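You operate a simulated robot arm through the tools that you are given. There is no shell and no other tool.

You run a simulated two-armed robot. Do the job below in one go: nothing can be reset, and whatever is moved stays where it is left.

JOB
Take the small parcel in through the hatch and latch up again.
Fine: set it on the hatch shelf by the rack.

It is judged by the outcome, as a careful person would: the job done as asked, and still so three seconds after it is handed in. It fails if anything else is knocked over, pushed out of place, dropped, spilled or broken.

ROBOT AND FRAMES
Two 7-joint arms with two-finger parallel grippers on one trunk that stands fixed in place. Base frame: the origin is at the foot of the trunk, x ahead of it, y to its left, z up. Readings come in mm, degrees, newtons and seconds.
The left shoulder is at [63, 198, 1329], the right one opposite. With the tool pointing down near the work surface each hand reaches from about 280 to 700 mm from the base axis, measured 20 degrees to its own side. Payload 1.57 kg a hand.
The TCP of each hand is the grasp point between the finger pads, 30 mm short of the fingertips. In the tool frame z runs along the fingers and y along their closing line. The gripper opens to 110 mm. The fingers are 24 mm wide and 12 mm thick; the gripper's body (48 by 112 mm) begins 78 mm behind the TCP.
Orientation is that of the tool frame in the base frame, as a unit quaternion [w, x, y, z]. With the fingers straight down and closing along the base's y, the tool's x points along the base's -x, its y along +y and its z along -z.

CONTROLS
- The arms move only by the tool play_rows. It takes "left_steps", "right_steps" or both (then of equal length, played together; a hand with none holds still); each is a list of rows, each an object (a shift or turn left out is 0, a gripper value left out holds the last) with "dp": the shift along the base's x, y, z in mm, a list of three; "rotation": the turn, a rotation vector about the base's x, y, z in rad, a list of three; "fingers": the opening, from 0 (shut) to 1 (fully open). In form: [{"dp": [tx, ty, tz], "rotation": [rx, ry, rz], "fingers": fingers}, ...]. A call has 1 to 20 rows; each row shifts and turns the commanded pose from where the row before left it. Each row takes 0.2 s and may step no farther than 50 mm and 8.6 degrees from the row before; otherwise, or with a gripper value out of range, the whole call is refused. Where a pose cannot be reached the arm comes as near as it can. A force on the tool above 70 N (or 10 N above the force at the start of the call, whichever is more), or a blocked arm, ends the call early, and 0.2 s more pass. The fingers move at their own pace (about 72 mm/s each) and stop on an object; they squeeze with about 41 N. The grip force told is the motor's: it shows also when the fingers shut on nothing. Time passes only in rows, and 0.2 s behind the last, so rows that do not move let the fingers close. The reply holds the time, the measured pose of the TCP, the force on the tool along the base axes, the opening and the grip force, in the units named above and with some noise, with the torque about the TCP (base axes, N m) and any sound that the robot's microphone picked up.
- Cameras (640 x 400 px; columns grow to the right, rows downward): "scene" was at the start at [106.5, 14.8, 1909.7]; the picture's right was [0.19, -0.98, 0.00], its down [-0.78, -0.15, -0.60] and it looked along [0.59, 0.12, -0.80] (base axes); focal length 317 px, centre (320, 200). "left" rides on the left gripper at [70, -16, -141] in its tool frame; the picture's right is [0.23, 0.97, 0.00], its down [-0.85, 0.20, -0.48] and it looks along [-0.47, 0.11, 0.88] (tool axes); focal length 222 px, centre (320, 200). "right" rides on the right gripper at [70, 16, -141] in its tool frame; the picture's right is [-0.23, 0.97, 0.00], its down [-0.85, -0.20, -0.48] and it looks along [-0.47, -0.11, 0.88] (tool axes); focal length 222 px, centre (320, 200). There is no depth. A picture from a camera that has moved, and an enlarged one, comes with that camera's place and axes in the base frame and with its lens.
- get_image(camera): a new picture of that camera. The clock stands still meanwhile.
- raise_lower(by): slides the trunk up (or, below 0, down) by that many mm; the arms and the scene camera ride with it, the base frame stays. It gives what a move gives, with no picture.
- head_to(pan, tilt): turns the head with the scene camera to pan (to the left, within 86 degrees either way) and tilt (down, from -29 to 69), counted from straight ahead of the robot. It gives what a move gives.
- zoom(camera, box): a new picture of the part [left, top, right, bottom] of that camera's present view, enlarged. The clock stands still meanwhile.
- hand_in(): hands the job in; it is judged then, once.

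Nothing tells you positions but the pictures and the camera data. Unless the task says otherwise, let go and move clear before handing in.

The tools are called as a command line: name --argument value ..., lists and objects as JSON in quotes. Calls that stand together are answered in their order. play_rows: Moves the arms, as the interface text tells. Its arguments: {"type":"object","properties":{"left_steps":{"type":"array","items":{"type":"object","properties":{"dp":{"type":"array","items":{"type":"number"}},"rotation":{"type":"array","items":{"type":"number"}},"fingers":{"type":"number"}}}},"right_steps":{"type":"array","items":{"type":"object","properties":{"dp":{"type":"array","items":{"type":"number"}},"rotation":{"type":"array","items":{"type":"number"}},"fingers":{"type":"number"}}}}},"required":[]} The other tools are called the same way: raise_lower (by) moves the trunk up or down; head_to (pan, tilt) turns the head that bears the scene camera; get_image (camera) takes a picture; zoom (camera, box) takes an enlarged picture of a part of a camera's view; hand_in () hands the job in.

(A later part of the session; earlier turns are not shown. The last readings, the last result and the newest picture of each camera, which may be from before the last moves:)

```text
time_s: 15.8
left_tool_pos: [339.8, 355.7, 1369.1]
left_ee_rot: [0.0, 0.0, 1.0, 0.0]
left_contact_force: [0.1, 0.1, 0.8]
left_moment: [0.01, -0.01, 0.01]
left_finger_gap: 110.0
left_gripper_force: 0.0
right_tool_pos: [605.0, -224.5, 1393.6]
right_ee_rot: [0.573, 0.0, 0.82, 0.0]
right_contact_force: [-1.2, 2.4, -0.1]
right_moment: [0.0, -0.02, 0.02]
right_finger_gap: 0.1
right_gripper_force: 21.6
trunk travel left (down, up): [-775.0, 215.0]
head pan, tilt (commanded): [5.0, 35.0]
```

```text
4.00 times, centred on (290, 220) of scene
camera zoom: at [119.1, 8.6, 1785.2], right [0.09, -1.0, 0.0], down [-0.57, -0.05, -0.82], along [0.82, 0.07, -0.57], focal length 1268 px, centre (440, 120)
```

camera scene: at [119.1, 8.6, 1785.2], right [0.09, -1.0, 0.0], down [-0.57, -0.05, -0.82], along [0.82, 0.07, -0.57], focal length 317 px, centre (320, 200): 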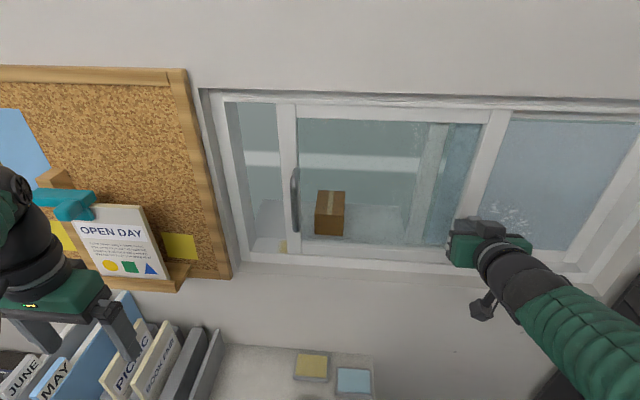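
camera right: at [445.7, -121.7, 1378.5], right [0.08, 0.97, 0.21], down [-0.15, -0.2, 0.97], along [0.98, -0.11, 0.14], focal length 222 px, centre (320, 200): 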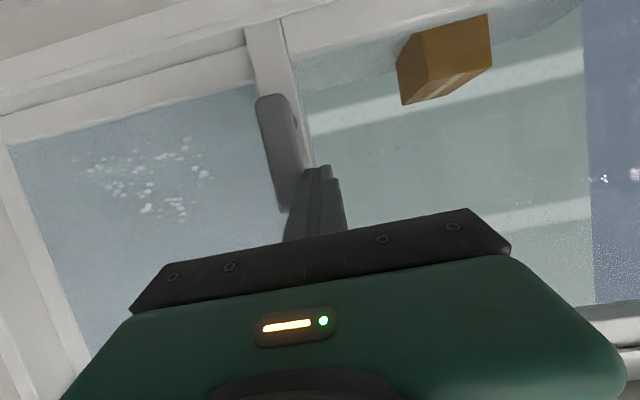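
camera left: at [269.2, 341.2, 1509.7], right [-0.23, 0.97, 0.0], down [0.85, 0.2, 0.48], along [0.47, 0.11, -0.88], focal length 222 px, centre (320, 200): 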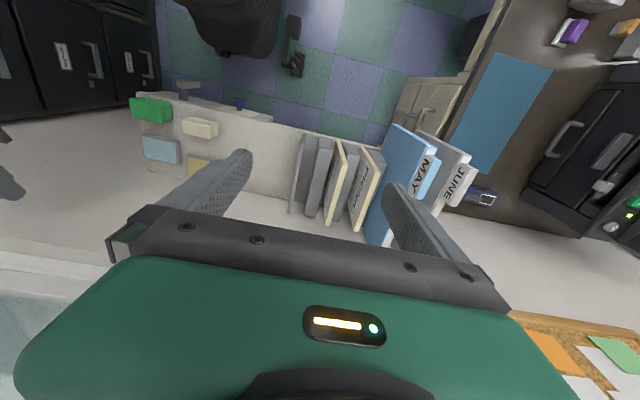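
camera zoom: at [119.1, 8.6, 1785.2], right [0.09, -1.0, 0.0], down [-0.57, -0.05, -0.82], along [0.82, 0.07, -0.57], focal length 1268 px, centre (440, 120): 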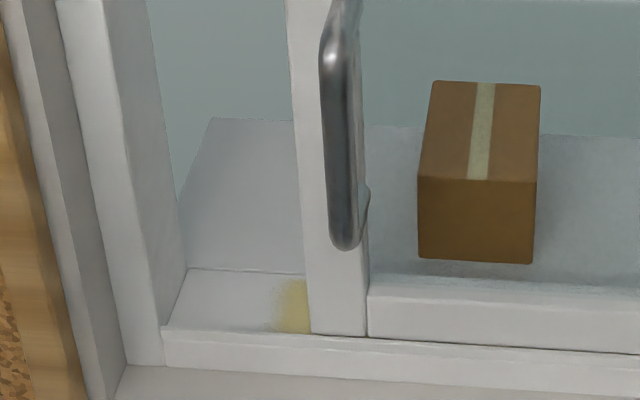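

The yellowish patch is a flat stain on the sill track, which I'll keep the parcel off. I'll go on sliding the sash open.

play_rows --right_steps '[{"dp": [0, -15, 0]}, {"dp": [0, -15, 0]}, {"dp": [0, -15, 0]}, {"dp": [0, -15, 0]}, {"dp": [0, -15, 0]}, {"dp": [0, -15, 0]}, {"dp": [0, -15, 0]}, {"dp": [0, -15, 0]}, {"dp": [0, -12, 0]}, {"dp": [0, -10, 0]}]'

get_image --camera "scene"

```text
time_s: 18.0
left_tool_pos: [339.8, 355.8, 1368.2]
left_ee_rot: [0.0, 0.001, 1.0, -0.001]
left_contact_force: [-0.5, 1.3, 0.3]
left_moment: [-0.02, -0.02, 0.03]
left_finger_gap: 110.0
left_gripper_force: 0.1
right_tool_pos: [602.2, -367.1, 1394.3]
right_ee_rot: [0.572, 0.0, 0.82, 0.0]
right_contact_force: [2.0, 2.4, 0.8]
right_moment: [0.04, -0.07, 0.06]
right_finger_gap: 0.0
right_gripper_force: 21.6
trunk travel left (down, up): [-775.0, 215.0]
head pan, tilt (commanded): [5.0, 35.0]
```

```text
taken
camera scene: at [120.3, 8.8, 1785.1], right [0.09, -1.0, 0.0], down [-0.57, -0.05, -0.82], along [0.82, 0.07, -0.57], focal length 317 px, centre (320, 200)
```

scene: 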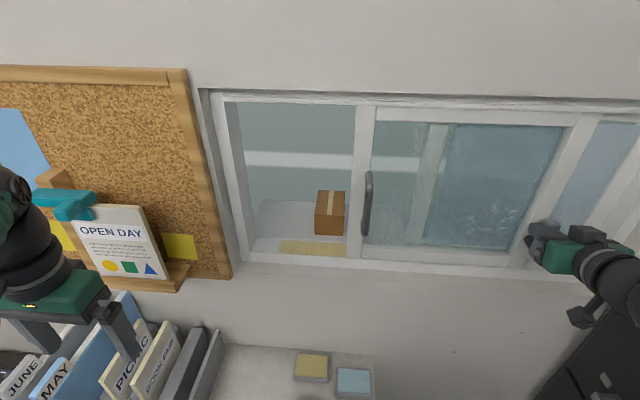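

zoom --camera "scene" --box '[220, 170, 400, 290]'

zoom --camera "scene" --box '[500, 100, 640, 300]'

get_image --camera "right"

```text
3.33 times, centred on (310, 230) of scene
camera zoom: at [120.3, 8.8, 1785.1], right [0.09, -1.0, 0.0], down [-0.57, -0.05, -0.82], along [0.82, 0.07, -0.57], focal length 1057 px, centre (353, 100)
```

zoom: 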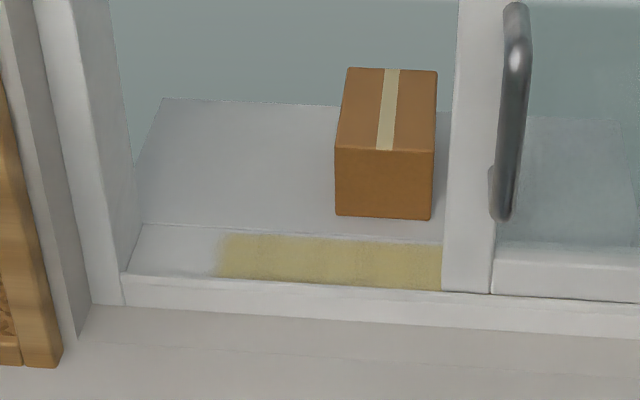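

```text
2.00 times, centred on (570, 200) of scene
camera zoom: at [120.3, 8.8, 1785.1], right [0.09, -1.0, 0.0], down [-0.57, -0.05, -0.82], along [0.82, 0.07, -0.57], focal length 634 px, centre (-180, 200)
```

zoom: 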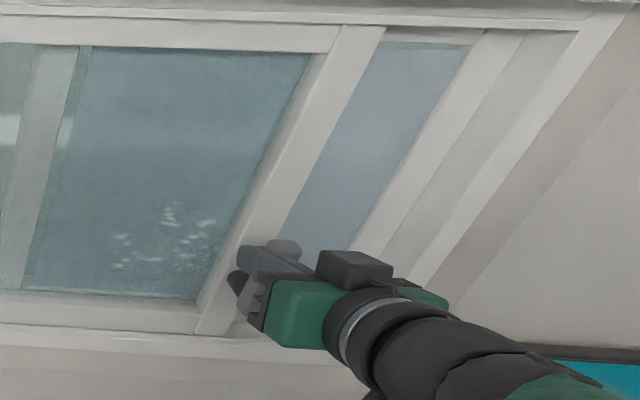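

```text
taken
camera right: at [445.5, -350.2, 1379.0], right [0.08, 0.97, 0.21], down [-0.16, -0.2, 0.97], along [0.98, -0.11, 0.14], focal length 222 px, centre (320, 200)
```

right: 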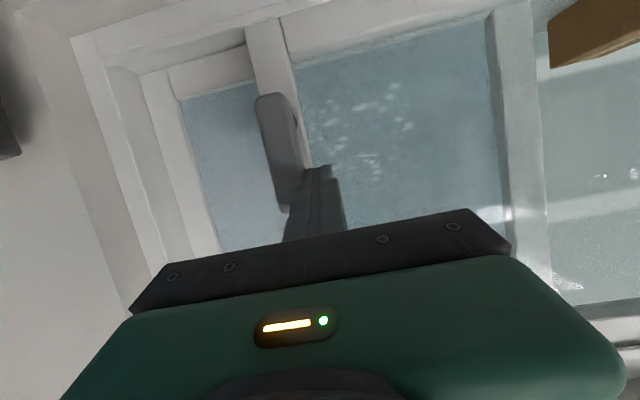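

The sash still needs about 80 mm more for hand clearance around the parcel, and there is room before its stop. I'll continue slowly.

play_rows --right_steps '[{"dp": [0, -12, 0]}, {"dp": [0, -12, 0]}, {"dp": [0, -12, 0]}, {"dp": [0, -12, 0]}, {"dp": [0, -12, 0]}, {"dp": [0, -10, 0]}, {"dp": [0, -8, 0]}]'

get_image --camera "scene"

```text
time_s: 19.6
left_tool_pos: [340.1, 356.5, 1368.9]
left_ee_rot: [0.0, 0.0, 1.0, 0.0]
left_contact_force: [-0.5, 0.4, -0.4]
left_moment: [0.01, -0.01, -0.01]
left_finger_gap: 110.1
left_gripper_force: 0.0
right_tool_pos: [603.5, -444.3, 1394.9]
right_ee_rot: [0.573, 0.0, 0.819, 0.0]
right_contact_force: [1.9, 2.0, 0.3]
right_moment: [0.06, 0.02, 0.06]
right_finger_gap: 0.0
right_gripper_force: 21.2
trunk travel left (down, up): [-775.0, 215.0]
head pan, tilt (commanded): [5.0, 35.0]
```

```text
taken
camera scene: at [120.6, 8.1, 1785.1], right [0.09, -1.0, 0.0], down [-0.57, -0.05, -0.82], along [0.81, 0.07, -0.57], focal length 317 px, centre (320, 200)
```

scene: 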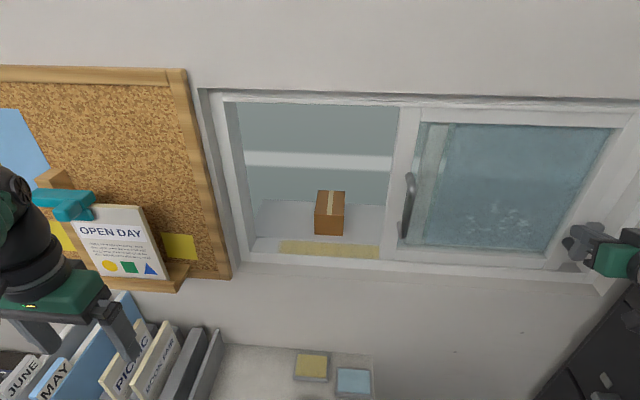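

The hatch is open with the sash's left edge near y≈-80, so the parcel is accessible. I'll pull the right hand straight back off the lever, and bring the left hand round in front of the opening pitched forward.

play_rows --right_steps '[{"dp": [-15, 3, 0]}, {"dp": [-20, 2, 0]}, {"dp": [-20, 0, 0]}, {"dp": [-20, 0, 0]}, {"dp": [-20, 0, 0]}, {"dp": [-10, 0, 0]}, {}, {}]' --left_steps '[{"dp": [12.5, -29.5, 6.4], "rotation": [0, -0.142, 0]}, {"dp": [12.5, -29.5, 6.4], "rotation": [0, -0.142, 0]}, {"dp": [12.5, -29.5, 6.4], "rotation": [0, -0.142, 0]}, {"dp": [12.5, -29.5, 6.4], "rotation": [0, -0.142, 0]}, {"dp": [12.5, -29.5, 6.4], "rotation": [0, -0.142, 0]}, {"dp": [12.5, -29.5, 6.4], "rotation": [0, -0.142, 0]}, {"dp": [12.5, -29.5, 6.4], "rotation": [0, -0.142, 0]}, {"dp": [12.5, -29.5, 6.4], "rotation": [0, -0.142, 0]}]'

get_image --camera "scene"

get_image --camera "left"

get_image --camera "right"

```text
time_s: 21.4
left_tool_pos: [498.8, 128.6, 1334.9]
left_ee_rot: [0.497, 0.013, 0.868, -0.02]
left_contact_force: [-0.7, -0.6, -1.0]
left_moment: [0.01, 0.01, 0.02]
left_finger_gap: 109.8
left_gripper_force: 0.1
left hand out of reach, approached as far as the arm can: row 3, 4, 6, 8
right_tool_pos: [500.3, -441.6, 1393.8]
right_ee_rot: [0.573, 0.002, 0.82, 0.0]
right_contact_force: [-0.3, 0.0, 1.1]
right_moment: [0.01, 0.0, 0.0]
right_finger_gap: 0.1
right_gripper_force: 20.9
trunk travel left (down, up): [-775.0, 215.0]
head pan, tilt (commanded): [5.0, 35.0]
```

```text
taken
camera scene: at [120.2, 3.4, 1785.1], right [0.09, -1.0, 0.0], down [-0.57, -0.05, -0.82], along [0.82, 0.07, -0.57], focal length 317 px, centre (320, 200)
```

scene: 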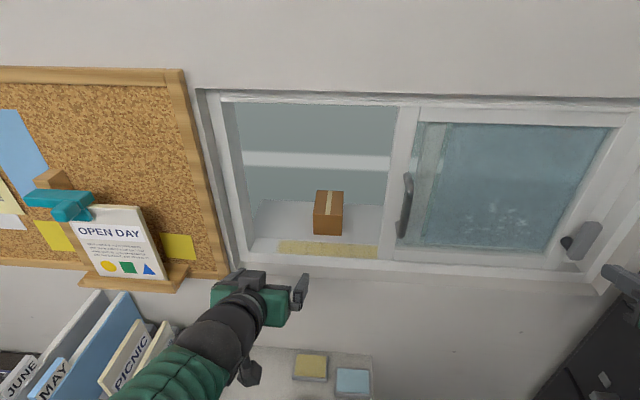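

```text
taken
camera left: at [339.8, 119.5, 1345.6], right [-0.07, 0.97, -0.22], down [0.03, 0.22, 0.98], along [1.0, 0.06, -0.04], focal length 222 px, centre (320, 200)
```

left: 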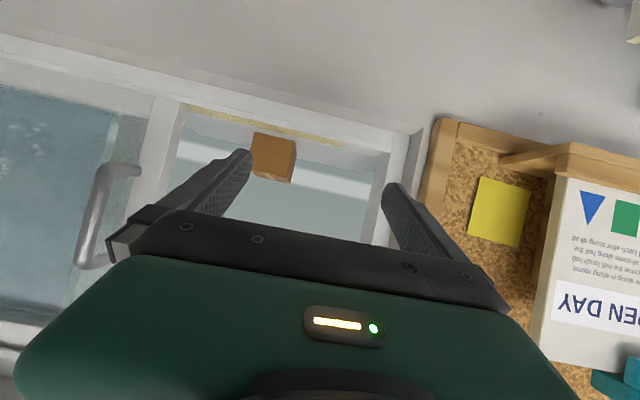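

```text
taken
camera right: at [342.4, -426.4, 1378.4], right [0.08, 0.97, 0.22], down [-0.16, -0.2, 0.97], along [0.98, -0.11, 0.14], focal length 222 px, centre (320, 200)
```

right: 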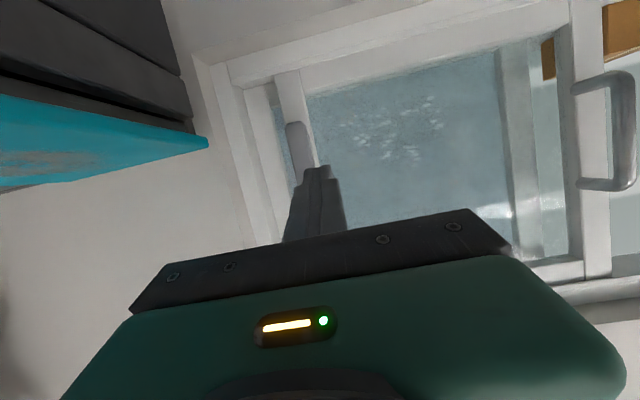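

The left hand is at (499, 129, 1335), pitched about 30° down with a slight yaw error, and the lever stays upright on the opened sash. I'll straighten the hand and bring it in front of the opening, lined up with the parcel.

play_rows --left_steps '[{"dp": [25, -22, 2], "rotation": [0.0055, -0.022, 0.0105], "fingers": 1}, {"dp": [25, -22, 2], "rotation": [0.0055, -0.022, 0.0105]}, {"dp": [25, -22, 2], "rotation": [0.0055, -0.022, 0.0105]}, {"dp": [25, -22, 2], "rotation": [0.0055, -0.022, 0.0105]}]'

get_image --camera "left"

get_image --camera "scene"

```text
time_s: 22.4
left_tool_pos: [600.1, 42.1, 1343.2]
left_ee_rot: [0.536, 0.001, 0.844, -0.002]
left_contact_force: [0.3, -0.1, 0.4]
left_moment: [-0.02, 0.0, -0.03]
left_finger_gap: 110.0
left_gripper_force: 0.1
right_tool_pos: [501.2, -439.9, 1395.0]
right_ee_rot: [0.573, 0.0, 0.82, 0.0]
right_contact_force: [-0.3, 0.6, 0.0]
right_moment: [0.0, -0.04, -0.01]
right_finger_gap: 0.0
right_gripper_force: 21.0
trunk travel left (down, up): [-775.0, 215.0]
head pan, tilt (commanded): [5.0, 35.0]
```

```text
taken
camera left: at [442.1, 27.2, 1340.1], right [-0.09, 0.97, -0.21], down [-0.07, 0.2, 0.98], along [0.99, 0.11, 0.05], focal length 222 px, centre (320, 200)
```

left: 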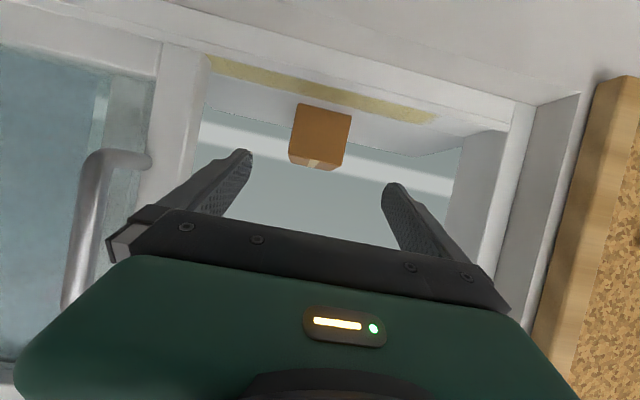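

```text
taken
camera scene: at [121.4, 4.7, 1785.8], right [0.09, -1.0, 0.0], down [-0.57, -0.05, -0.82], along [0.81, 0.07, -0.58], focal length 317 px, centre (320, 200)
```

scene: 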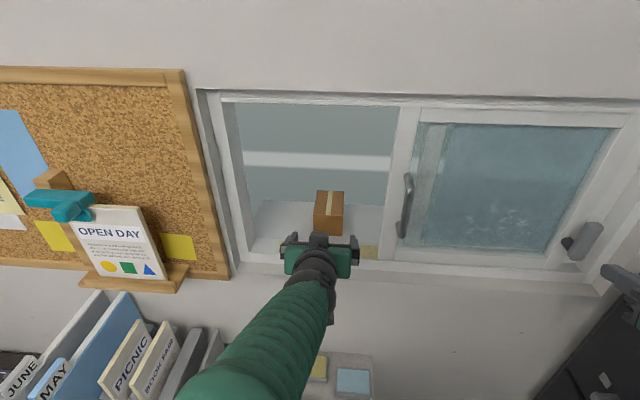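

zoom --camera "left" --box '[240, 60, 400, 180]'

zoom --camera "scene" --box '[530, 190, 640, 290]'

zoom --camera "scene" --box '[260, 170, 400, 290]'

```text
3.33 times, centred on (320, 120) of left
camera zoom: at [442.1, 27.2, 1340.1], right [-0.09, 0.97, -0.21], down [-0.07, 0.2, 0.98], along [0.99, 0.11, 0.05], focal length 740 px, centre (320, 467)
```

zoom: 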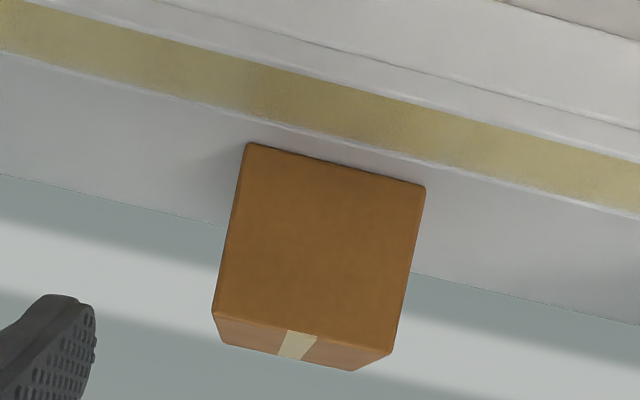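

```text
4.00 times, centred on (585, 240) of scene
camera zoom: at [121.4, 4.7, 1785.8], right [0.09, -1.0, 0.0], down [-0.57, -0.05, -0.82], along [0.81, 0.07, -0.58], focal length 1268 px, centre (-740, 40)
```

zoom: 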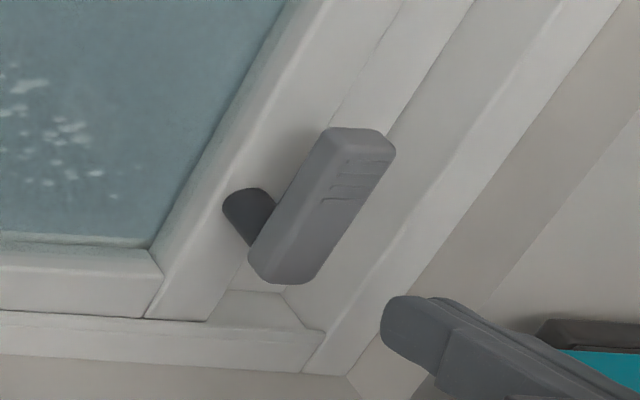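

```text
3.33 times, centred on (330, 230) of scene
camera zoom: at [121.4, 4.7, 1785.8], right [0.09, -1.0, 0.0], down [-0.57, -0.05, -0.82], along [0.81, 0.07, -0.58], focal length 1057 px, centre (287, 100)
```

zoom: 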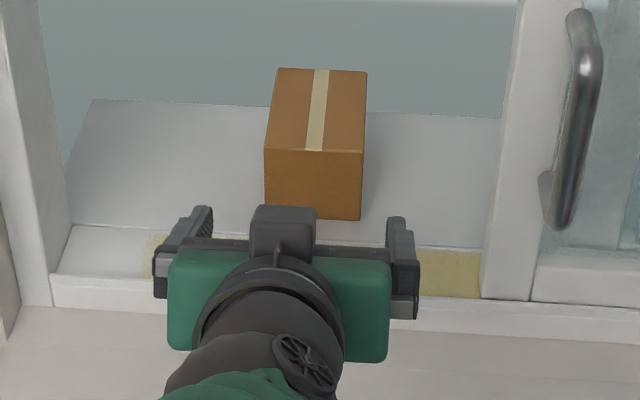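

Refined, the parcel spans x 752–865, y 3–79, z 1230–1298 and the left hand is centred on it, open. I'll advance through the opening along a gentle downward line and check before going all the way.

play_rows --left_steps '[{"dp": [30, 0, -12.5]}, {"dp": [30, 0, -12.5]}, {"dp": [30, 0, -12.5]}, {"dp": [20, -0.5, -8]}]'

get_image --camera "left"

zoom --camera "scene" --box '[240, 150, 420, 290]'

```text
time_s: 23.4
left_tool_pos: [645.6, 47.5, 1323.3]
left_ee_rot: [0.536, 0.001, 0.844, 0.0]
left_contact_force: [0.7, -0.7, 0.3]
left_moment: [0.0, -0.01, -0.01]
left_finger_gap: 110.3
left_gripper_force: 0.1
left hand out of reach, approached as far as the arm can: row 2, 3, 4
right_tool_pos: [499.7, -440.7, 1395.2]
right_ee_rot: [0.574, 0.0, 0.819, 0.001]
right_contact_force: [1.3, 0.1, -0.3]
right_moment: [-0.03, -0.03, 0.06]
right_finger_gap: 0.0
right_gripper_force: 21.6
trunk travel left (down, up): [-775.0, 215.0]
head pan, tilt (commanded): [5.0, 35.0]
```

```text
taken
camera left: at [486.8, 31.6, 1320.6], right [-0.1, 0.97, -0.2], down [-0.07, 0.2, 0.98], along [0.99, 0.11, 0.05], focal length 222 px, centre (320, 200)
```

left: 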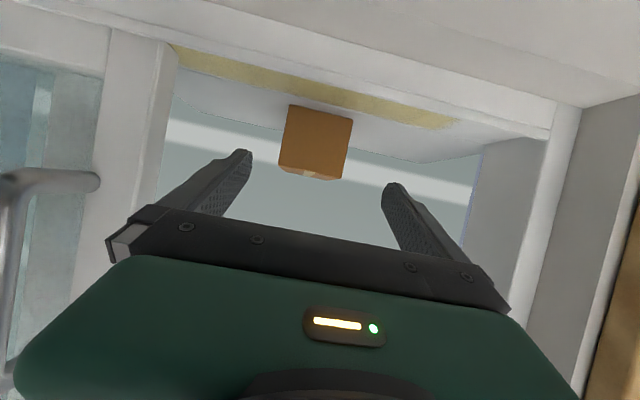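

```text
2.86 times, centred on (330, 220) of scene
camera zoom: at [118.8, 5.6, 1785.2], right [0.09, -1.0, 0.0], down [-0.57, -0.05, -0.82], along [0.82, 0.07, -0.57], focal length 906 px, centre (291, 143)
```

zoom: 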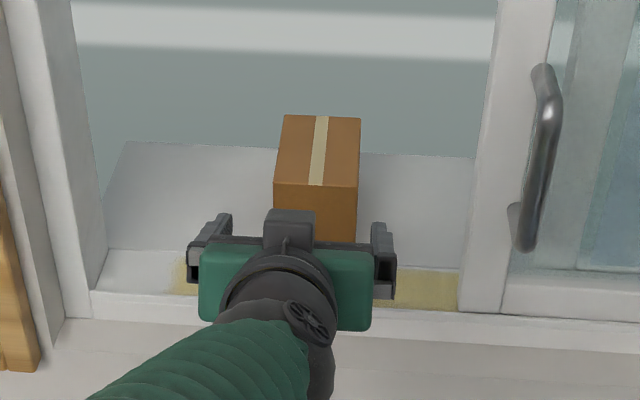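

The left arm stops short at x≈645 in this posture, with nothing touched. A higher shoulder should extend the reach, so I'll back out a little, raise the trunk, and retry.

play_rows --left_steps '[{"dp": [-30, 0, 10]}, {"dp": [-30, 0, 10]}]'

raise_lower --by 100

get_image --camera "scene"

```text
time_s: 24.0
left_tool_pos: [581.7, 48.3, 1345.7]
left_ee_rot: [0.536, 0.0, 0.844, 0.0]
left_contact_force: [-0.3, 0.2, 0.3]
left_moment: [0.04, 0.01, 0.03]
left_finger_gap: 110.1
left_gripper_force: 0.1
right_tool_pos: [496.4, -440.7, 1396.6]
right_ee_rot: [0.574, 0.001, 0.819, -0.001]
right_contact_force: [-0.3, 0.1, -0.1]
right_moment: [-0.01, 0.04, 0.0]
right_finger_gap: 0.2
right_gripper_force: 21.0
trunk travel left (down, up): [-775.0, 215.0]
head pan, tilt (commanded): [5.0, 35.0]
```

```text
time_s: 25.3
left_tool_pos: [586.1, 45.4, 1444.0]
left_ee_rot: [0.536, 0.001, 0.844, 0.0]
left_contact_force: [-0.2, 0.4, -0.2]
left_moment: [0.01, -0.02, -0.02]
left_finger_gap: 110.2
left_gripper_force: 0.1
right_tool_pos: [499.3, -441.9, 1494.1]
right_ee_rot: [0.573, 0.001, 0.819, 0.0]
right_contact_force: [-0.1, -0.7, 0.2]
right_moment: [0.0, -0.04, -0.02]
right_finger_gap: 0.0
right_gripper_force: 21.5
trunk travel left (down, up): [-875.0, 115.0]
head pan, tilt (commanded): [5.0, 35.0]
```

```text
taken
camera scene: at [119.1, 5.2, 1885.2], right [0.09, -1.0, 0.0], down [-0.57, -0.05, -0.82], along [0.82, 0.07, -0.57], focal length 317 px, centre (320, 200)
```

scene: 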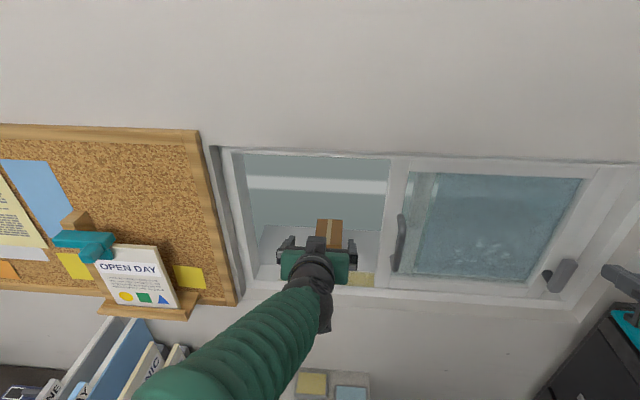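

play_rows --left_steps '[{"dp": [8, -1, -30]}, {"dp": [8, -1, -30]}, {"dp": [8, -1, -30]}, {"dp": [25, 0, -10]}, {"dp": [25, 0, -8]}]'

```text
time_s: 26.5
left_tool_pos: [616.6, 63.2, 1371.9]
left_ee_rot: [0.535, 0.001, 0.845, 0.0]
left_contact_force: [0.8, 0.3, -0.1]
left_moment: [-0.01, 0.0, -0.01]
left_finger_gap: 109.9
left_gripper_force: 0.0
left hand out of reach, approached as far as the arm can: row 3, 4, 5
right_tool_pos: [500.5, -440.9, 1494.6]
right_ee_rot: [0.573, 0.0, 0.819, 0.001]
right_contact_force: [-0.9, 0.2, -0.5]
right_moment: [0.02, 0.02, -0.01]
right_finger_gap: 0.1
right_gripper_force: 21.0
trunk travel left (down, up): [-875.0, 115.0]
head pan, tilt (commanded): [5.0, 35.0]
```

Reach is limited here by how far the wrist must turn against the inward-pointing forearm. I'll yaw the hand about 17° inward to ease that, and advance above the sill while watching for reach flags.

play_rows --left_steps '[{"dp": [0, 0, 0], "rotation": [0, 0, -0.145]}, {"dp": [5, 0, -5], "rotation": [0, 0, -0.145]}, {"dp": [20, -2, -8]}, {"dp": [20, -2, -8]}, {"dp": [20, -2, -8]}]'

get_image --camera "scene"

```text
time_s: 27.7
left_tool_pos: [608.6, 16.8, 1372.6]
left_ee_rot: [0.53, 0.124, 0.835, -0.078]
left_contact_force: [-0.4, -0.2, 0.1]
left_moment: [0.02, 0.0, 0.01]
left_finger_gap: 110.0
left_gripper_force: 0.1
left hand out of reach, approached as far as the arm can: row 1, 2, 3, 4, 5
right_tool_pos: [497.1, -441.5, 1494.7]
right_ee_rot: [0.573, 0.001, 0.819, -0.001]
right_contact_force: [-0.5, 0.3, 0.9]
right_moment: [-0.01, 0.0, 0.0]
right_finger_gap: 0.1
right_gripper_force: 20.6
trunk travel left (down, up): [-875.0, 115.0]
head pan, tilt (commanded): [5.0, 35.0]
```

```text
taken
camera scene: at [118.3, 4.8, 1885.3], right [0.09, -1.0, 0.0], down [-0.57, -0.05, -0.82], along [0.82, 0.07, -0.57], focal length 317 px, centre (320, 200)
```

scene: 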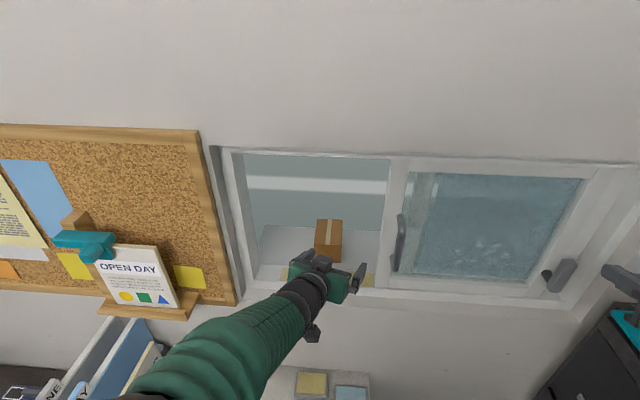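

Yawing changed nothing, so the limit lies in the shoulder and elbow posture rather than the wrist. I'll back out, turn the left hand tool-down in front of the opening, and check whether that posture reaches further forward.

play_rows --left_steps '[{"dp": [-34, 21, 0], "rotation": [0, 0, 0.145]}, {"dp": [-34, 21, 0], "rotation": [0, 0, 0.145]}, {"dp": [0, 2, -4], "rotation": [0, 0.142, 0]}, {"dp": [0, 2, -4], "rotation": [0, 0.142, 0]}, {"dp": [0, 2, -4], "rotation": [0, 0.142, 0]}, {"dp": [0, 2, -4], "rotation": [0, 0.142, 0]}, {"dp": [0, 2, -4], "rotation": [0, 0.142, 0]}, {"dp": [0, 2, -4], "rotation": [0, 0.142, 0]}, {"dp": [0, 2, -4], "rotation": [0, 0.142, 0]}, {"dp": [0, 2, -4], "rotation": [0, 0.142, 0]}]'

get_image --camera "scene"

```text
time_s: 29.9
left_tool_pos: [430.2, 138.2, 1352.2]
left_ee_rot: [0.11, -0.007, 0.994, 0.015]
left_contact_force: [0.3, 0.3, -0.3]
left_moment: [-0.04, 0.02, -0.02]
left_finger_gap: 109.9
left_gripper_force: 0.1
left hand out of reach, approached as far as the arm can: row 4, 7, 8, 9, 10
right_tool_pos: [502.8, -437.1, 1494.6]
right_ee_rot: [0.572, -0.001, 0.82, -0.001]
right_contact_force: [0.2, 0.5, -0.9]
right_moment: [-0.03, 0.01, -0.01]
right_finger_gap: 0.1
right_gripper_force: 20.9
trunk travel left (down, up): [-875.0, 115.0]
head pan, tilt (commanded): [5.0, 35.0]
```

```text
taken
camera scene: at [122.1, 10.8, 1884.9], right [0.09, -1.0, 0.0], down [-0.57, -0.05, -0.82], along [0.81, 0.07, -0.58], focal length 317 px, centre (320, 200)
```

scene: 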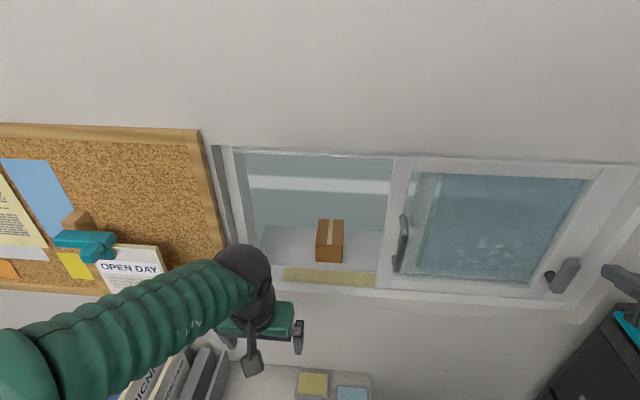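

The left hand gets back fine, but the arm seems held in a raised-elbow posture. I'll lower the hand in the free space above the shelf (y≈230, well clear of the rack) to see whether the arm takes a lower elbow posture there.

play_rows --left_steps '[{"dp": [0, 18, -20], "rotation": [0, 0.05, 0]}, {"dp": [0, 18, -20], "rotation": [0, 0.05, 0]}, {"dp": [0, 18, -25], "rotation": [0, 0.05, 0]}, {"dp": [0, 18, -25], "rotation": [0, 0.05, 0]}, {"dp": [0, 10, -30]}, {"dp": [0, 10, -30]}]'

get_image --camera "scene"

```text
time_s: 31.3
left_tool_pos: [429.4, 225.6, 1202.2]
left_ee_rot: [0.012, -0.004, 1.0, 0.017]
left_contact_force: [0.0, 0.6, 0.6]
left_moment: [-0.03, 0.01, 0.01]
left_finger_gap: 109.8
left_gripper_force: 0.0
right_tool_pos: [501.0, -440.8, 1495.0]
right_ee_rot: [0.573, 0.0, 0.819, 0.0]
right_contact_force: [-0.2, 0.3, -0.4]
right_moment: [0.0, 0.0, -0.03]
right_finger_gap: 0.0
right_gripper_force: 21.3
trunk travel left (down, up): [-875.0, 115.0]
head pan, tilt (commanded): [5.0, 35.0]
```

```text
taken
camera scene: at [121.5, 6.8, 1885.0], right [0.09, -1.0, 0.0], down [-0.57, -0.05, -0.82], along [0.81, 0.07, -0.58], focal length 317 px, centre (320, 200)
```

scene: 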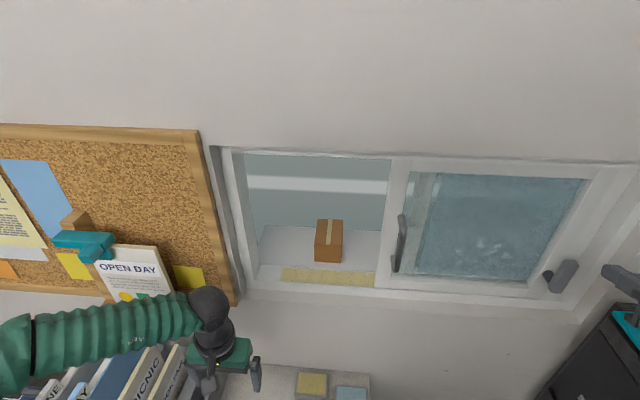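

That pose was reached exactly with the elbow swung out. Now I'll test forward extension here, still in front of the wall and above the shelf, to see how far the arm reaches.

play_rows --left_steps '[{"dp": [25, -4, 0]}, {"dp": [25, -4, 0]}, {"dp": [25, -4, 0]}, {"dp": [25, -4, 0]}, {"dp": [25, -4, 0]}]'

get_image --camera "scene"

```text
time_s: 32.5
left_tool_pos: [555.9, 205.4, 1201.5]
left_ee_rot: [0.012, -0.004, 1.0, 0.016]
left_contact_force: [0.8, -0.2, 0.4]
left_moment: [-0.03, 0.02, 0.03]
left_finger_gap: 109.6
left_gripper_force: 0.1
right_tool_pos: [501.3, -439.0, 1494.6]
right_ee_rot: [0.572, 0.0, 0.82, -0.001]
right_contact_force: [-0.5, 0.5, 0.0]
right_moment: [-0.03, 0.0, -0.02]
right_finger_gap: 0.1
right_gripper_force: 21.9
trunk travel left (down, up): [-875.0, 115.0]
head pan, tilt (commanded): [5.0, 35.0]
```

```text
taken
camera scene: at [123.4, 7.5, 1884.9], right [0.09, -1.0, 0.0], down [-0.57, -0.05, -0.82], along [0.81, 0.07, -0.58], focal length 317 px, centre (320, 200)
```

scene: 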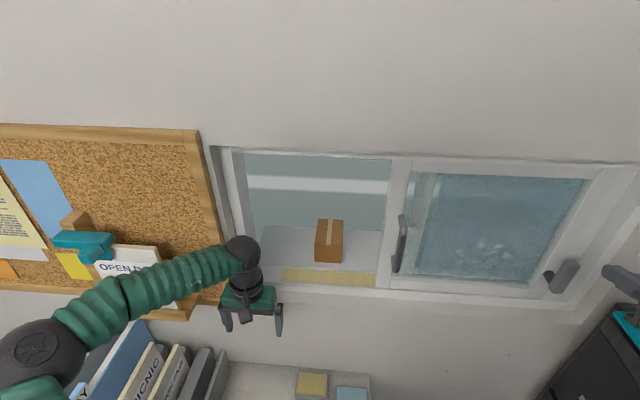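

In this posture the arm extends well: it is at x=556 with reach to spare. I'll keep it extended, move in front of the opening still tool-down, and later swing the hand forward about the wrist.

play_rows --left_steps '[{"dp": [0, -22, 18]}, {"dp": [0, -22, 18]}, {"dp": [0, -22, 18]}, {"dp": [0, -22, 18]}, {"dp": [0, -22, 18]}]'

get_image --camera "scene"

```text
time_s: 33.7
left_tool_pos: [554.1, 93.9, 1293.9]
left_ee_rot: [0.013, -0.004, 1.0, 0.018]
left_contact_force: [0.2, -0.6, 0.2]
left_moment: [-0.03, 0.01, -0.02]
left_finger_gap: 109.9
left_gripper_force: 0.0
right_tool_pos: [499.9, -441.4, 1495.3]
right_ee_rot: [0.573, 0.0, 0.82, 0.0]
right_contact_force: [0.1, 0.6, -0.1]
right_moment: [0.01, 0.03, 0.01]
right_finger_gap: 0.1
right_gripper_force: 21.5
trunk travel left (down, up): [-875.0, 115.0]
head pan, tilt (commanded): [5.0, 35.0]
```

```text
taken
camera scene: at [120.9, 4.9, 1885.0], right [0.09, -1.0, 0.0], down [-0.57, -0.05, -0.82], along [0.81, 0.07, -0.57], focal length 317 px, centre (320, 200)
```

scene: 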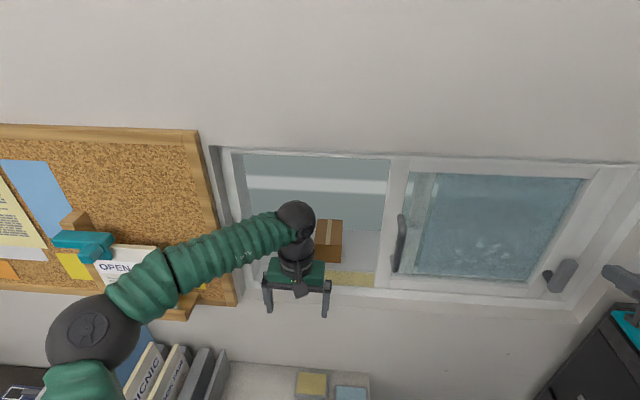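

The left arm reached this with no reach flags. I'll swing the hand forward about its wrist through the opening, keeping the fingertips above the sill and the parcel.

play_rows --left_steps '[{"dp": [25.2, -5, -1.7], "rotation": [0, -0.142, 0]}, {"dp": [24.7, -5, 1.8], "rotation": [0, -0.142, 0]}, {"dp": [23.7, -5, 5.3], "rotation": [0, -0.142, 0]}, {"dp": [22.1, -5, 8.5], "rotation": [0, -0.142, 0]}, {"dp": [20.4, -5, 11.7], "rotation": [0, -0.142, 0]}, {"dp": [17.9, -5, 14.2], "rotation": [0, -0.142, 0]}, {"dp": [15.2, -5, 16.5], "rotation": [0, -0.142, 0]}, {"dp": [12.3, -5, 18.7], "rotation": [0, -0.142, 0]}]'

get_image --camera "scene"

get_image --camera "left"

```text
time_s: 35.5
left_tool_pos: [716.1, 52.8, 1366.7]
left_ee_rot: [0.549, -0.011, 0.836, 0.013]
left_contact_force: [0.2, -0.5, -0.2]
left_moment: [-0.03, 0.0, -0.03]
left_finger_gap: 110.3
left_gripper_force: 0.2
right_tool_pos: [500.4, -441.9, 1493.7]
right_ee_rot: [0.573, 0.001, 0.819, 0.0]
right_contact_force: [0.1, -0.1, 0.4]
right_moment: [-0.02, -0.01, -0.01]
right_finger_gap: 0.0
right_gripper_force: 20.7
trunk travel left (down, up): [-875.0, 115.0]
head pan, tilt (commanded): [5.0, 35.0]
```

```text
taken
camera scene: at [121.2, 4.6, 1885.0], right [0.09, -1.0, 0.0], down [-0.57, -0.05, -0.82], along [0.81, 0.07, -0.58], focal length 317 px, centre (320, 200)
```

scene: 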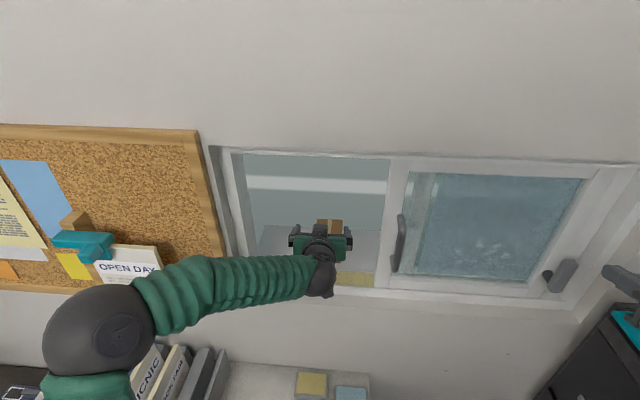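

```text
taken
camera left: at [559.2, 32.8, 1358.6], right [-0.12, 0.97, -0.2], down [-0.11, 0.19, 0.98], along [0.99, 0.14, 0.08], focal length 222 px, centre (320, 200)
```

left: 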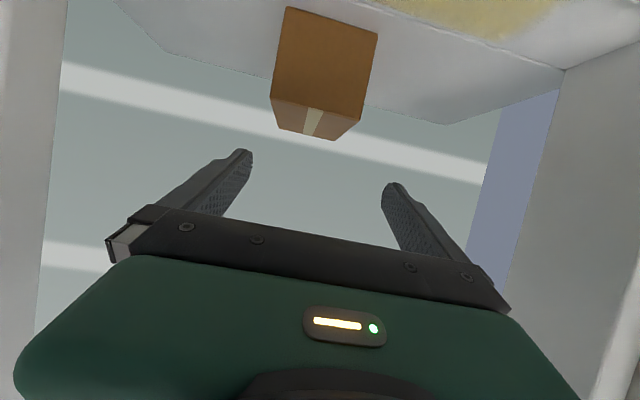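

zoom --camera "left" --box '[230, 0, 430, 160]'

zoom --camera "scene" --box '[240, 180, 420, 310]'

```text
2.50 times, centred on (330, 80) of left
camera zoom: at [559.2, 32.8, 1358.6], right [-0.12, 0.97, -0.2], down [-0.11, 0.19, 0.98], along [0.99, 0.14, 0.08], focal length 555 px, centre (295, 500)
```

zoom: 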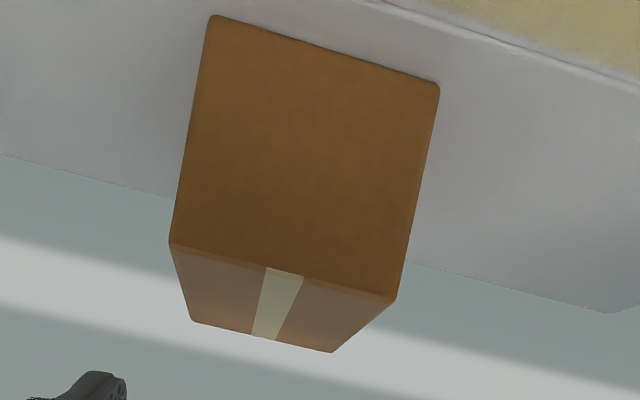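

```text
3.08 times, centred on (330, 245) of scene
camera zoom: at [121.2, 4.6, 1885.0], right [0.09, -1.0, 0.0], down [-0.57, -0.05, -0.82], along [0.81, 0.07, -0.58], focal length 976 px, centre (289, 62)
```

zoom: 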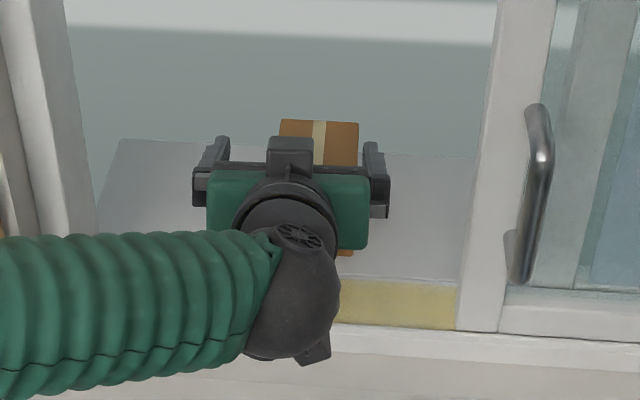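

The parcel's front face is confirmed at x≈752, y 4–80, z 1230–1300, and the hand is above it without reach problems. I'll centre and square the hand, then descend astride the parcel in two stages.

play_rows --left_steps '[{"dp": [5, -5.5, -5], "rotation": [-0.005, 0, -0.016]}, {"dp": [5, -5.5, -5], "rotation": [-0.005, 0, -0.016]}, {"dp": [14, 0, -22]}, {"dp": [14, 0, -22]}]'

get_image --camera "left"

```text
time_s: 36.5
left_tool_pos: [756.8, 43.4, 1312.3]
left_ee_rot: [0.548, -0.001, 0.836, -0.001]
left_contact_force: [0.1, -0.4, -0.8]
left_moment: [0.01, 0.03, 0.01]
left_finger_gap: 109.9
left_gripper_force: 0.1
right_tool_pos: [501.7, -442.2, 1493.3]
right_ee_rot: [0.573, 0.001, 0.819, 0.0]
right_contact_force: [0.3, -0.2, -0.1]
right_moment: [-0.01, -0.01, -0.03]
right_finger_gap: 0.1
right_gripper_force: 21.0
trunk travel left (down, up): [-875.0, 115.0]
head pan, tilt (commanded): [5.0, 35.0]
```

```text
taken
camera left: at [598.5, 27.0, 1303.5], right [-0.09, 0.97, -0.21], down [-0.1, 0.2, 0.97], along [0.99, 0.11, 0.08], focal length 222 px, centre (320, 200)
```

left: 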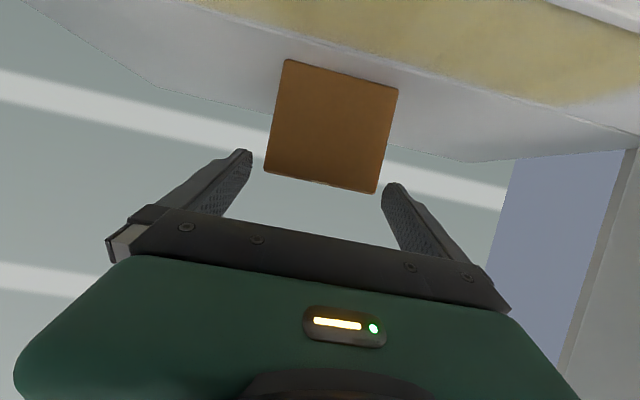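

The fingers sit evenly either side of the parcel. I'll finish the descent.

play_rows --left_steps '[{"dp": [9, -0.5, -15]}, {"dp": [9, -0.5, -15]}, {"dp": [8, -0.5, -14]}]'

get_image --camera "left"

zoom --camera "scene" --box '[240, 180, 420, 310]'

```text
time_s: 37.3
left_tool_pos: [782.1, 42.4, 1268.2]
left_ee_rot: [0.549, -0.002, 0.836, 0.0]
left_contact_force: [0.1, 0.0, -0.7]
left_moment: [-0.01, 0.03, 0.0]
left_finger_gap: 109.7
left_gripper_force: 0.1
right_tool_pos: [501.0, -442.1, 1495.9]
right_ee_rot: [0.572, 0.0, 0.82, 0.0]
right_contact_force: [0.6, -0.4, 0.0]
right_moment: [0.01, -0.02, -0.04]
right_finger_gap: 0.0
right_gripper_force: 20.8
trunk travel left (down, up): [-875.0, 115.0]
head pan, tilt (commanded): [5.0, 35.0]
```

```text
taken
camera left: at [624.6, 27.4, 1261.1], right [-0.09, 0.97, -0.21], down [-0.1, 0.2, 0.97], along [0.99, 0.11, 0.08], focal length 222 px, centre (320, 200)
```

left: 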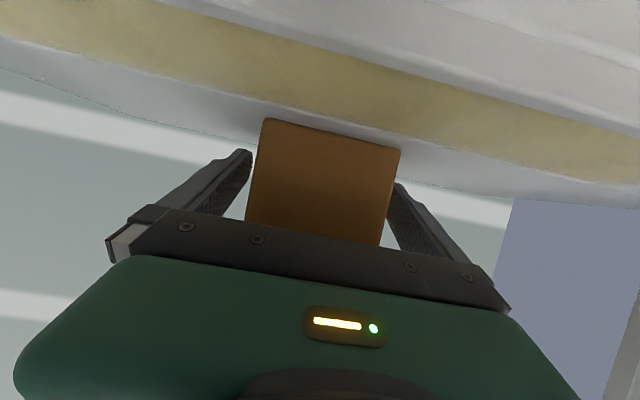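

```text
3.08 times, centred on (330, 245) of scene
camera zoom: at [123.3, 4.6, 1884.9], right [0.09, -1.0, 0.0], down [-0.57, -0.05, -0.82], along [0.81, 0.07, -0.58], focal length 976 px, centre (289, 62)
```

zoom: 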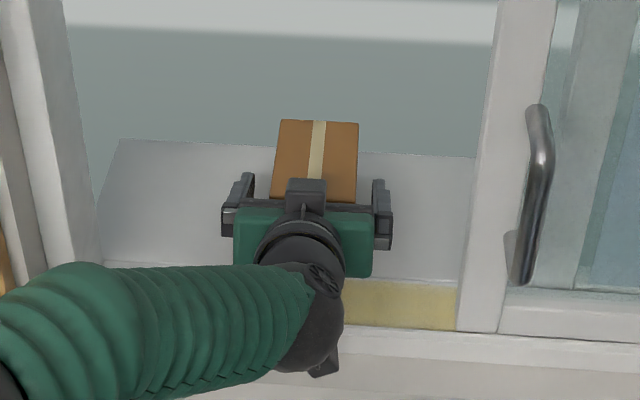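

The hand is in place around the parcel at (782, 42, 1268). I'll close the grip and let it settle.

play_rows --left_steps '[{"fingers": 0.4}, {}, {}, {}]'

get_image --camera "left"

```text
time_s: 38.3
left_tool_pos: [780.2, 43.3, 1270.8]
left_ee_rot: [0.55, -0.002, 0.835, 0.0]
left_contact_force: [-0.4, -0.5, 3.1]
left_moment: [0.04, 0.17, -0.04]
left_finger_gap: 75.0
left_gripper_force: 41.2
right_tool_pos: [499.7, -440.7, 1494.9]
right_ee_rot: [0.573, -0.001, 0.82, 0.002]
right_contact_force: [-0.1, 1.4, 0.3]
right_moment: [-0.02, 0.03, -0.01]
right_finger_gap: 0.1
right_gripper_force: 21.0
trunk travel left (down, up): [-875.0, 115.0]
head pan, tilt (commanded): [5.0, 35.0]
```

```text
taken
camera left: at [623.2, 28.0, 1262.3], right [-0.09, 0.97, -0.21], down [-0.1, 0.2, 0.97], along [0.99, 0.11, 0.08], focal length 222 px, centre (320, 200)
```

left: 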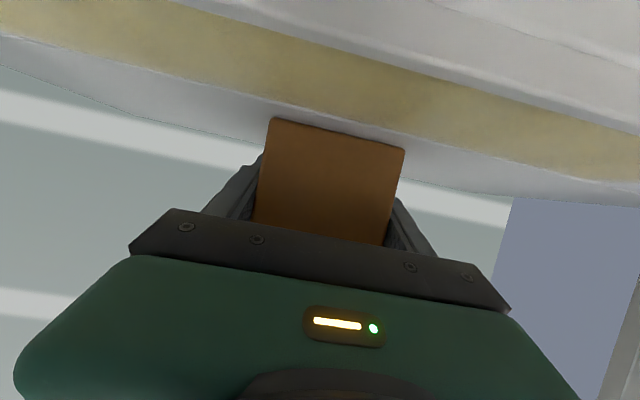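

The parcel is gripped at 75 mm width with 41 N. I'll lift it gently off the ledge and check it holds.

play_rows --left_steps '[{"dp": [0, 0, 6]}, {"dp": [0, 0, 8]}, {"dp": [0, 0, 10]}, {"dp": [0, 0, 12]}]'

get_image --camera "left"

get_image --camera "scene"

```text
time_s: 39.3
left_tool_pos: [780.3, 42.5, 1305.9]
left_ee_rot: [0.548, -0.001, 0.837, -0.001]
left_contact_force: [1.0, 0.1, -2.8]
left_moment: [-0.02, 0.04, -0.02]
left_finger_gap: 74.7
left_gripper_force: 41.0
right_tool_pos: [500.7, -440.7, 1494.6]
right_ee_rot: [0.572, 0.0, 0.82, 0.001]
right_contact_force: [0.8, -0.2, -0.1]
right_moment: [-0.02, -0.01, 0.02]
right_finger_gap: 0.0
right_gripper_force: 21.2
trunk travel left (down, up): [-875.0, 115.0]
head pan, tilt (commanded): [5.0, 35.0]
```

```text
taken
camera left: at [622.7, 26.9, 1296.9], right [-0.09, 0.97, -0.21], down [-0.1, 0.2, 0.97], along [0.99, 0.11, 0.08], focal length 222 px, centre (320, 200)
```

left: 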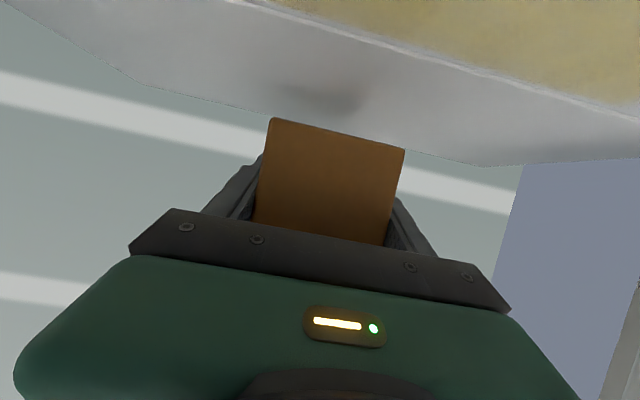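

```text
taken
camera scene: at [122.5, 5.2, 1884.9], right [0.09, -1.0, 0.0], down [-0.57, -0.05, -0.82], along [0.81, 0.07, -0.58], focal length 317 px, centre (320, 200)
```

scene: 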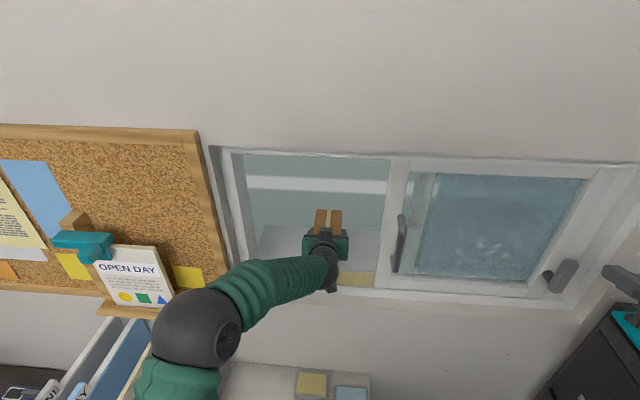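

The parcel is clear of the ledge, weighs about 0.3 kg and is steady. I'll draw it straight back out through the opening above the sill.

play_rows --left_steps '[{"dp": [-20, 0, 3]}, {"dp": [-30, 0, 3]}, {"dp": [-35, 0, 2]}, {"dp": [-35, 0, 2]}]'

get_image --camera "scene"

```text
time_s: 40.3
left_tool_pos: [656.7, 44.2, 1315.6]
left_ee_rot: [0.548, -0.001, 0.836, -0.001]
left_contact_force: [0.8, -0.3, -2.8]
left_moment: [0.0, 0.04, -0.04]
left_finger_gap: 74.8
left_gripper_force: 40.8
right_tool_pos: [498.5, -440.8, 1494.4]
right_ee_rot: [0.574, 0.0, 0.819, 0.001]
right_contact_force: [0.3, 0.5, 0.5]
right_moment: [-0.03, 0.01, 0.01]
right_finger_gap: 0.2
right_gripper_force: 21.4
trunk travel left (down, up): [-875.0, 115.0]
head pan, tilt (commanded): [5.0, 35.0]
```

```text
taken
camera scene: at [119.4, 5.1, 1885.1], right [0.09, -1.0, 0.0], down [-0.57, -0.05, -0.82], along [0.82, 0.07, -0.57], focal length 317 px, centre (320, 200)
```

scene: 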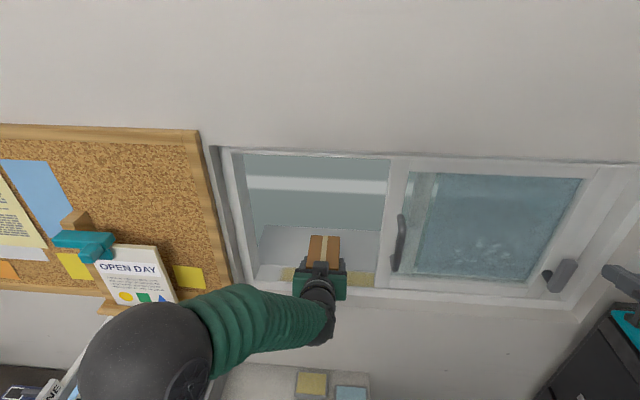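

The parcel is coming out cleanly. I'll continue back until it is fully clear of the frame.

play_rows --left_steps '[{"dp": [-35, 2, 2]}, {"dp": [-35, 4, 2]}, {"dp": [-35, 6, 2]}, {"dp": [-25, 8, 0]}]'

get_image --camera "scene"

get_image --camera "left"

```text
time_s: 41.3
left_tool_pos: [527.9, 63.1, 1320.2]
left_ee_rot: [0.549, -0.002, 0.836, 0.0]
left_contact_force: [0.6, 0.1, -2.9]
left_moment: [0.01, 0.04, 0.0]
left_finger_gap: 74.7
left_gripper_force: 41.3
right_tool_pos: [500.0, -441.1, 1493.9]
right_ee_rot: [0.573, 0.0, 0.82, 0.0]
right_contact_force: [-0.5, 0.2, 0.0]
right_moment: [-0.03, 0.01, 0.0]
right_finger_gap: 0.0
right_gripper_force: 21.0
trunk travel left (down, up): [-875.0, 115.0]
head pan, tilt (commanded): [5.0, 35.0]
```

```text
taken
camera scene: at [120.0, 6.0, 1885.1], right [0.09, -1.0, 0.0], down [-0.57, -0.05, -0.82], along [0.82, 0.07, -0.57], focal length 317 px, centre (320, 200)
```

scene: 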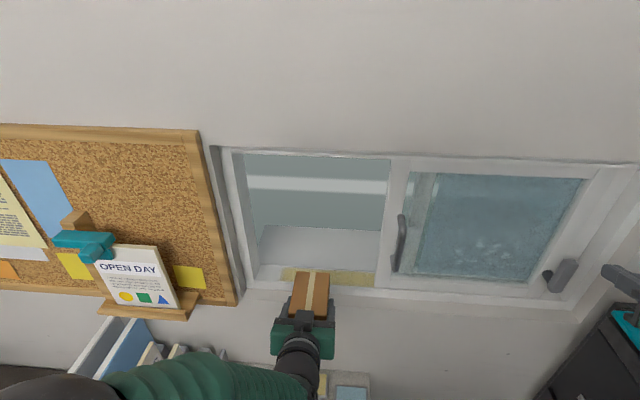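

```text
taken
camera left: at [371.1, 47.9, 1312.2], right [-0.09, 0.97, -0.21], down [-0.1, 0.2, 0.97], along [0.99, 0.11, 0.08], focal length 222 px, centre (320, 200)
```

left: 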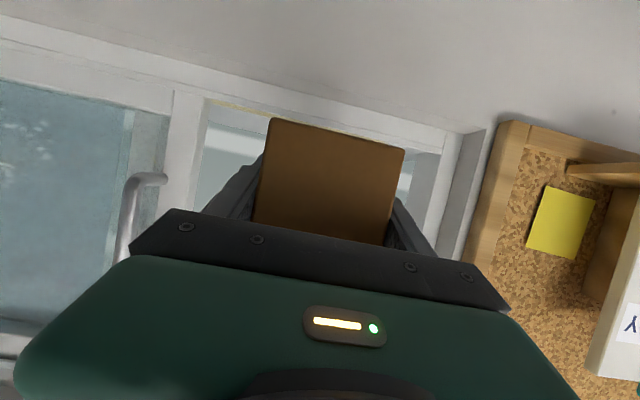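

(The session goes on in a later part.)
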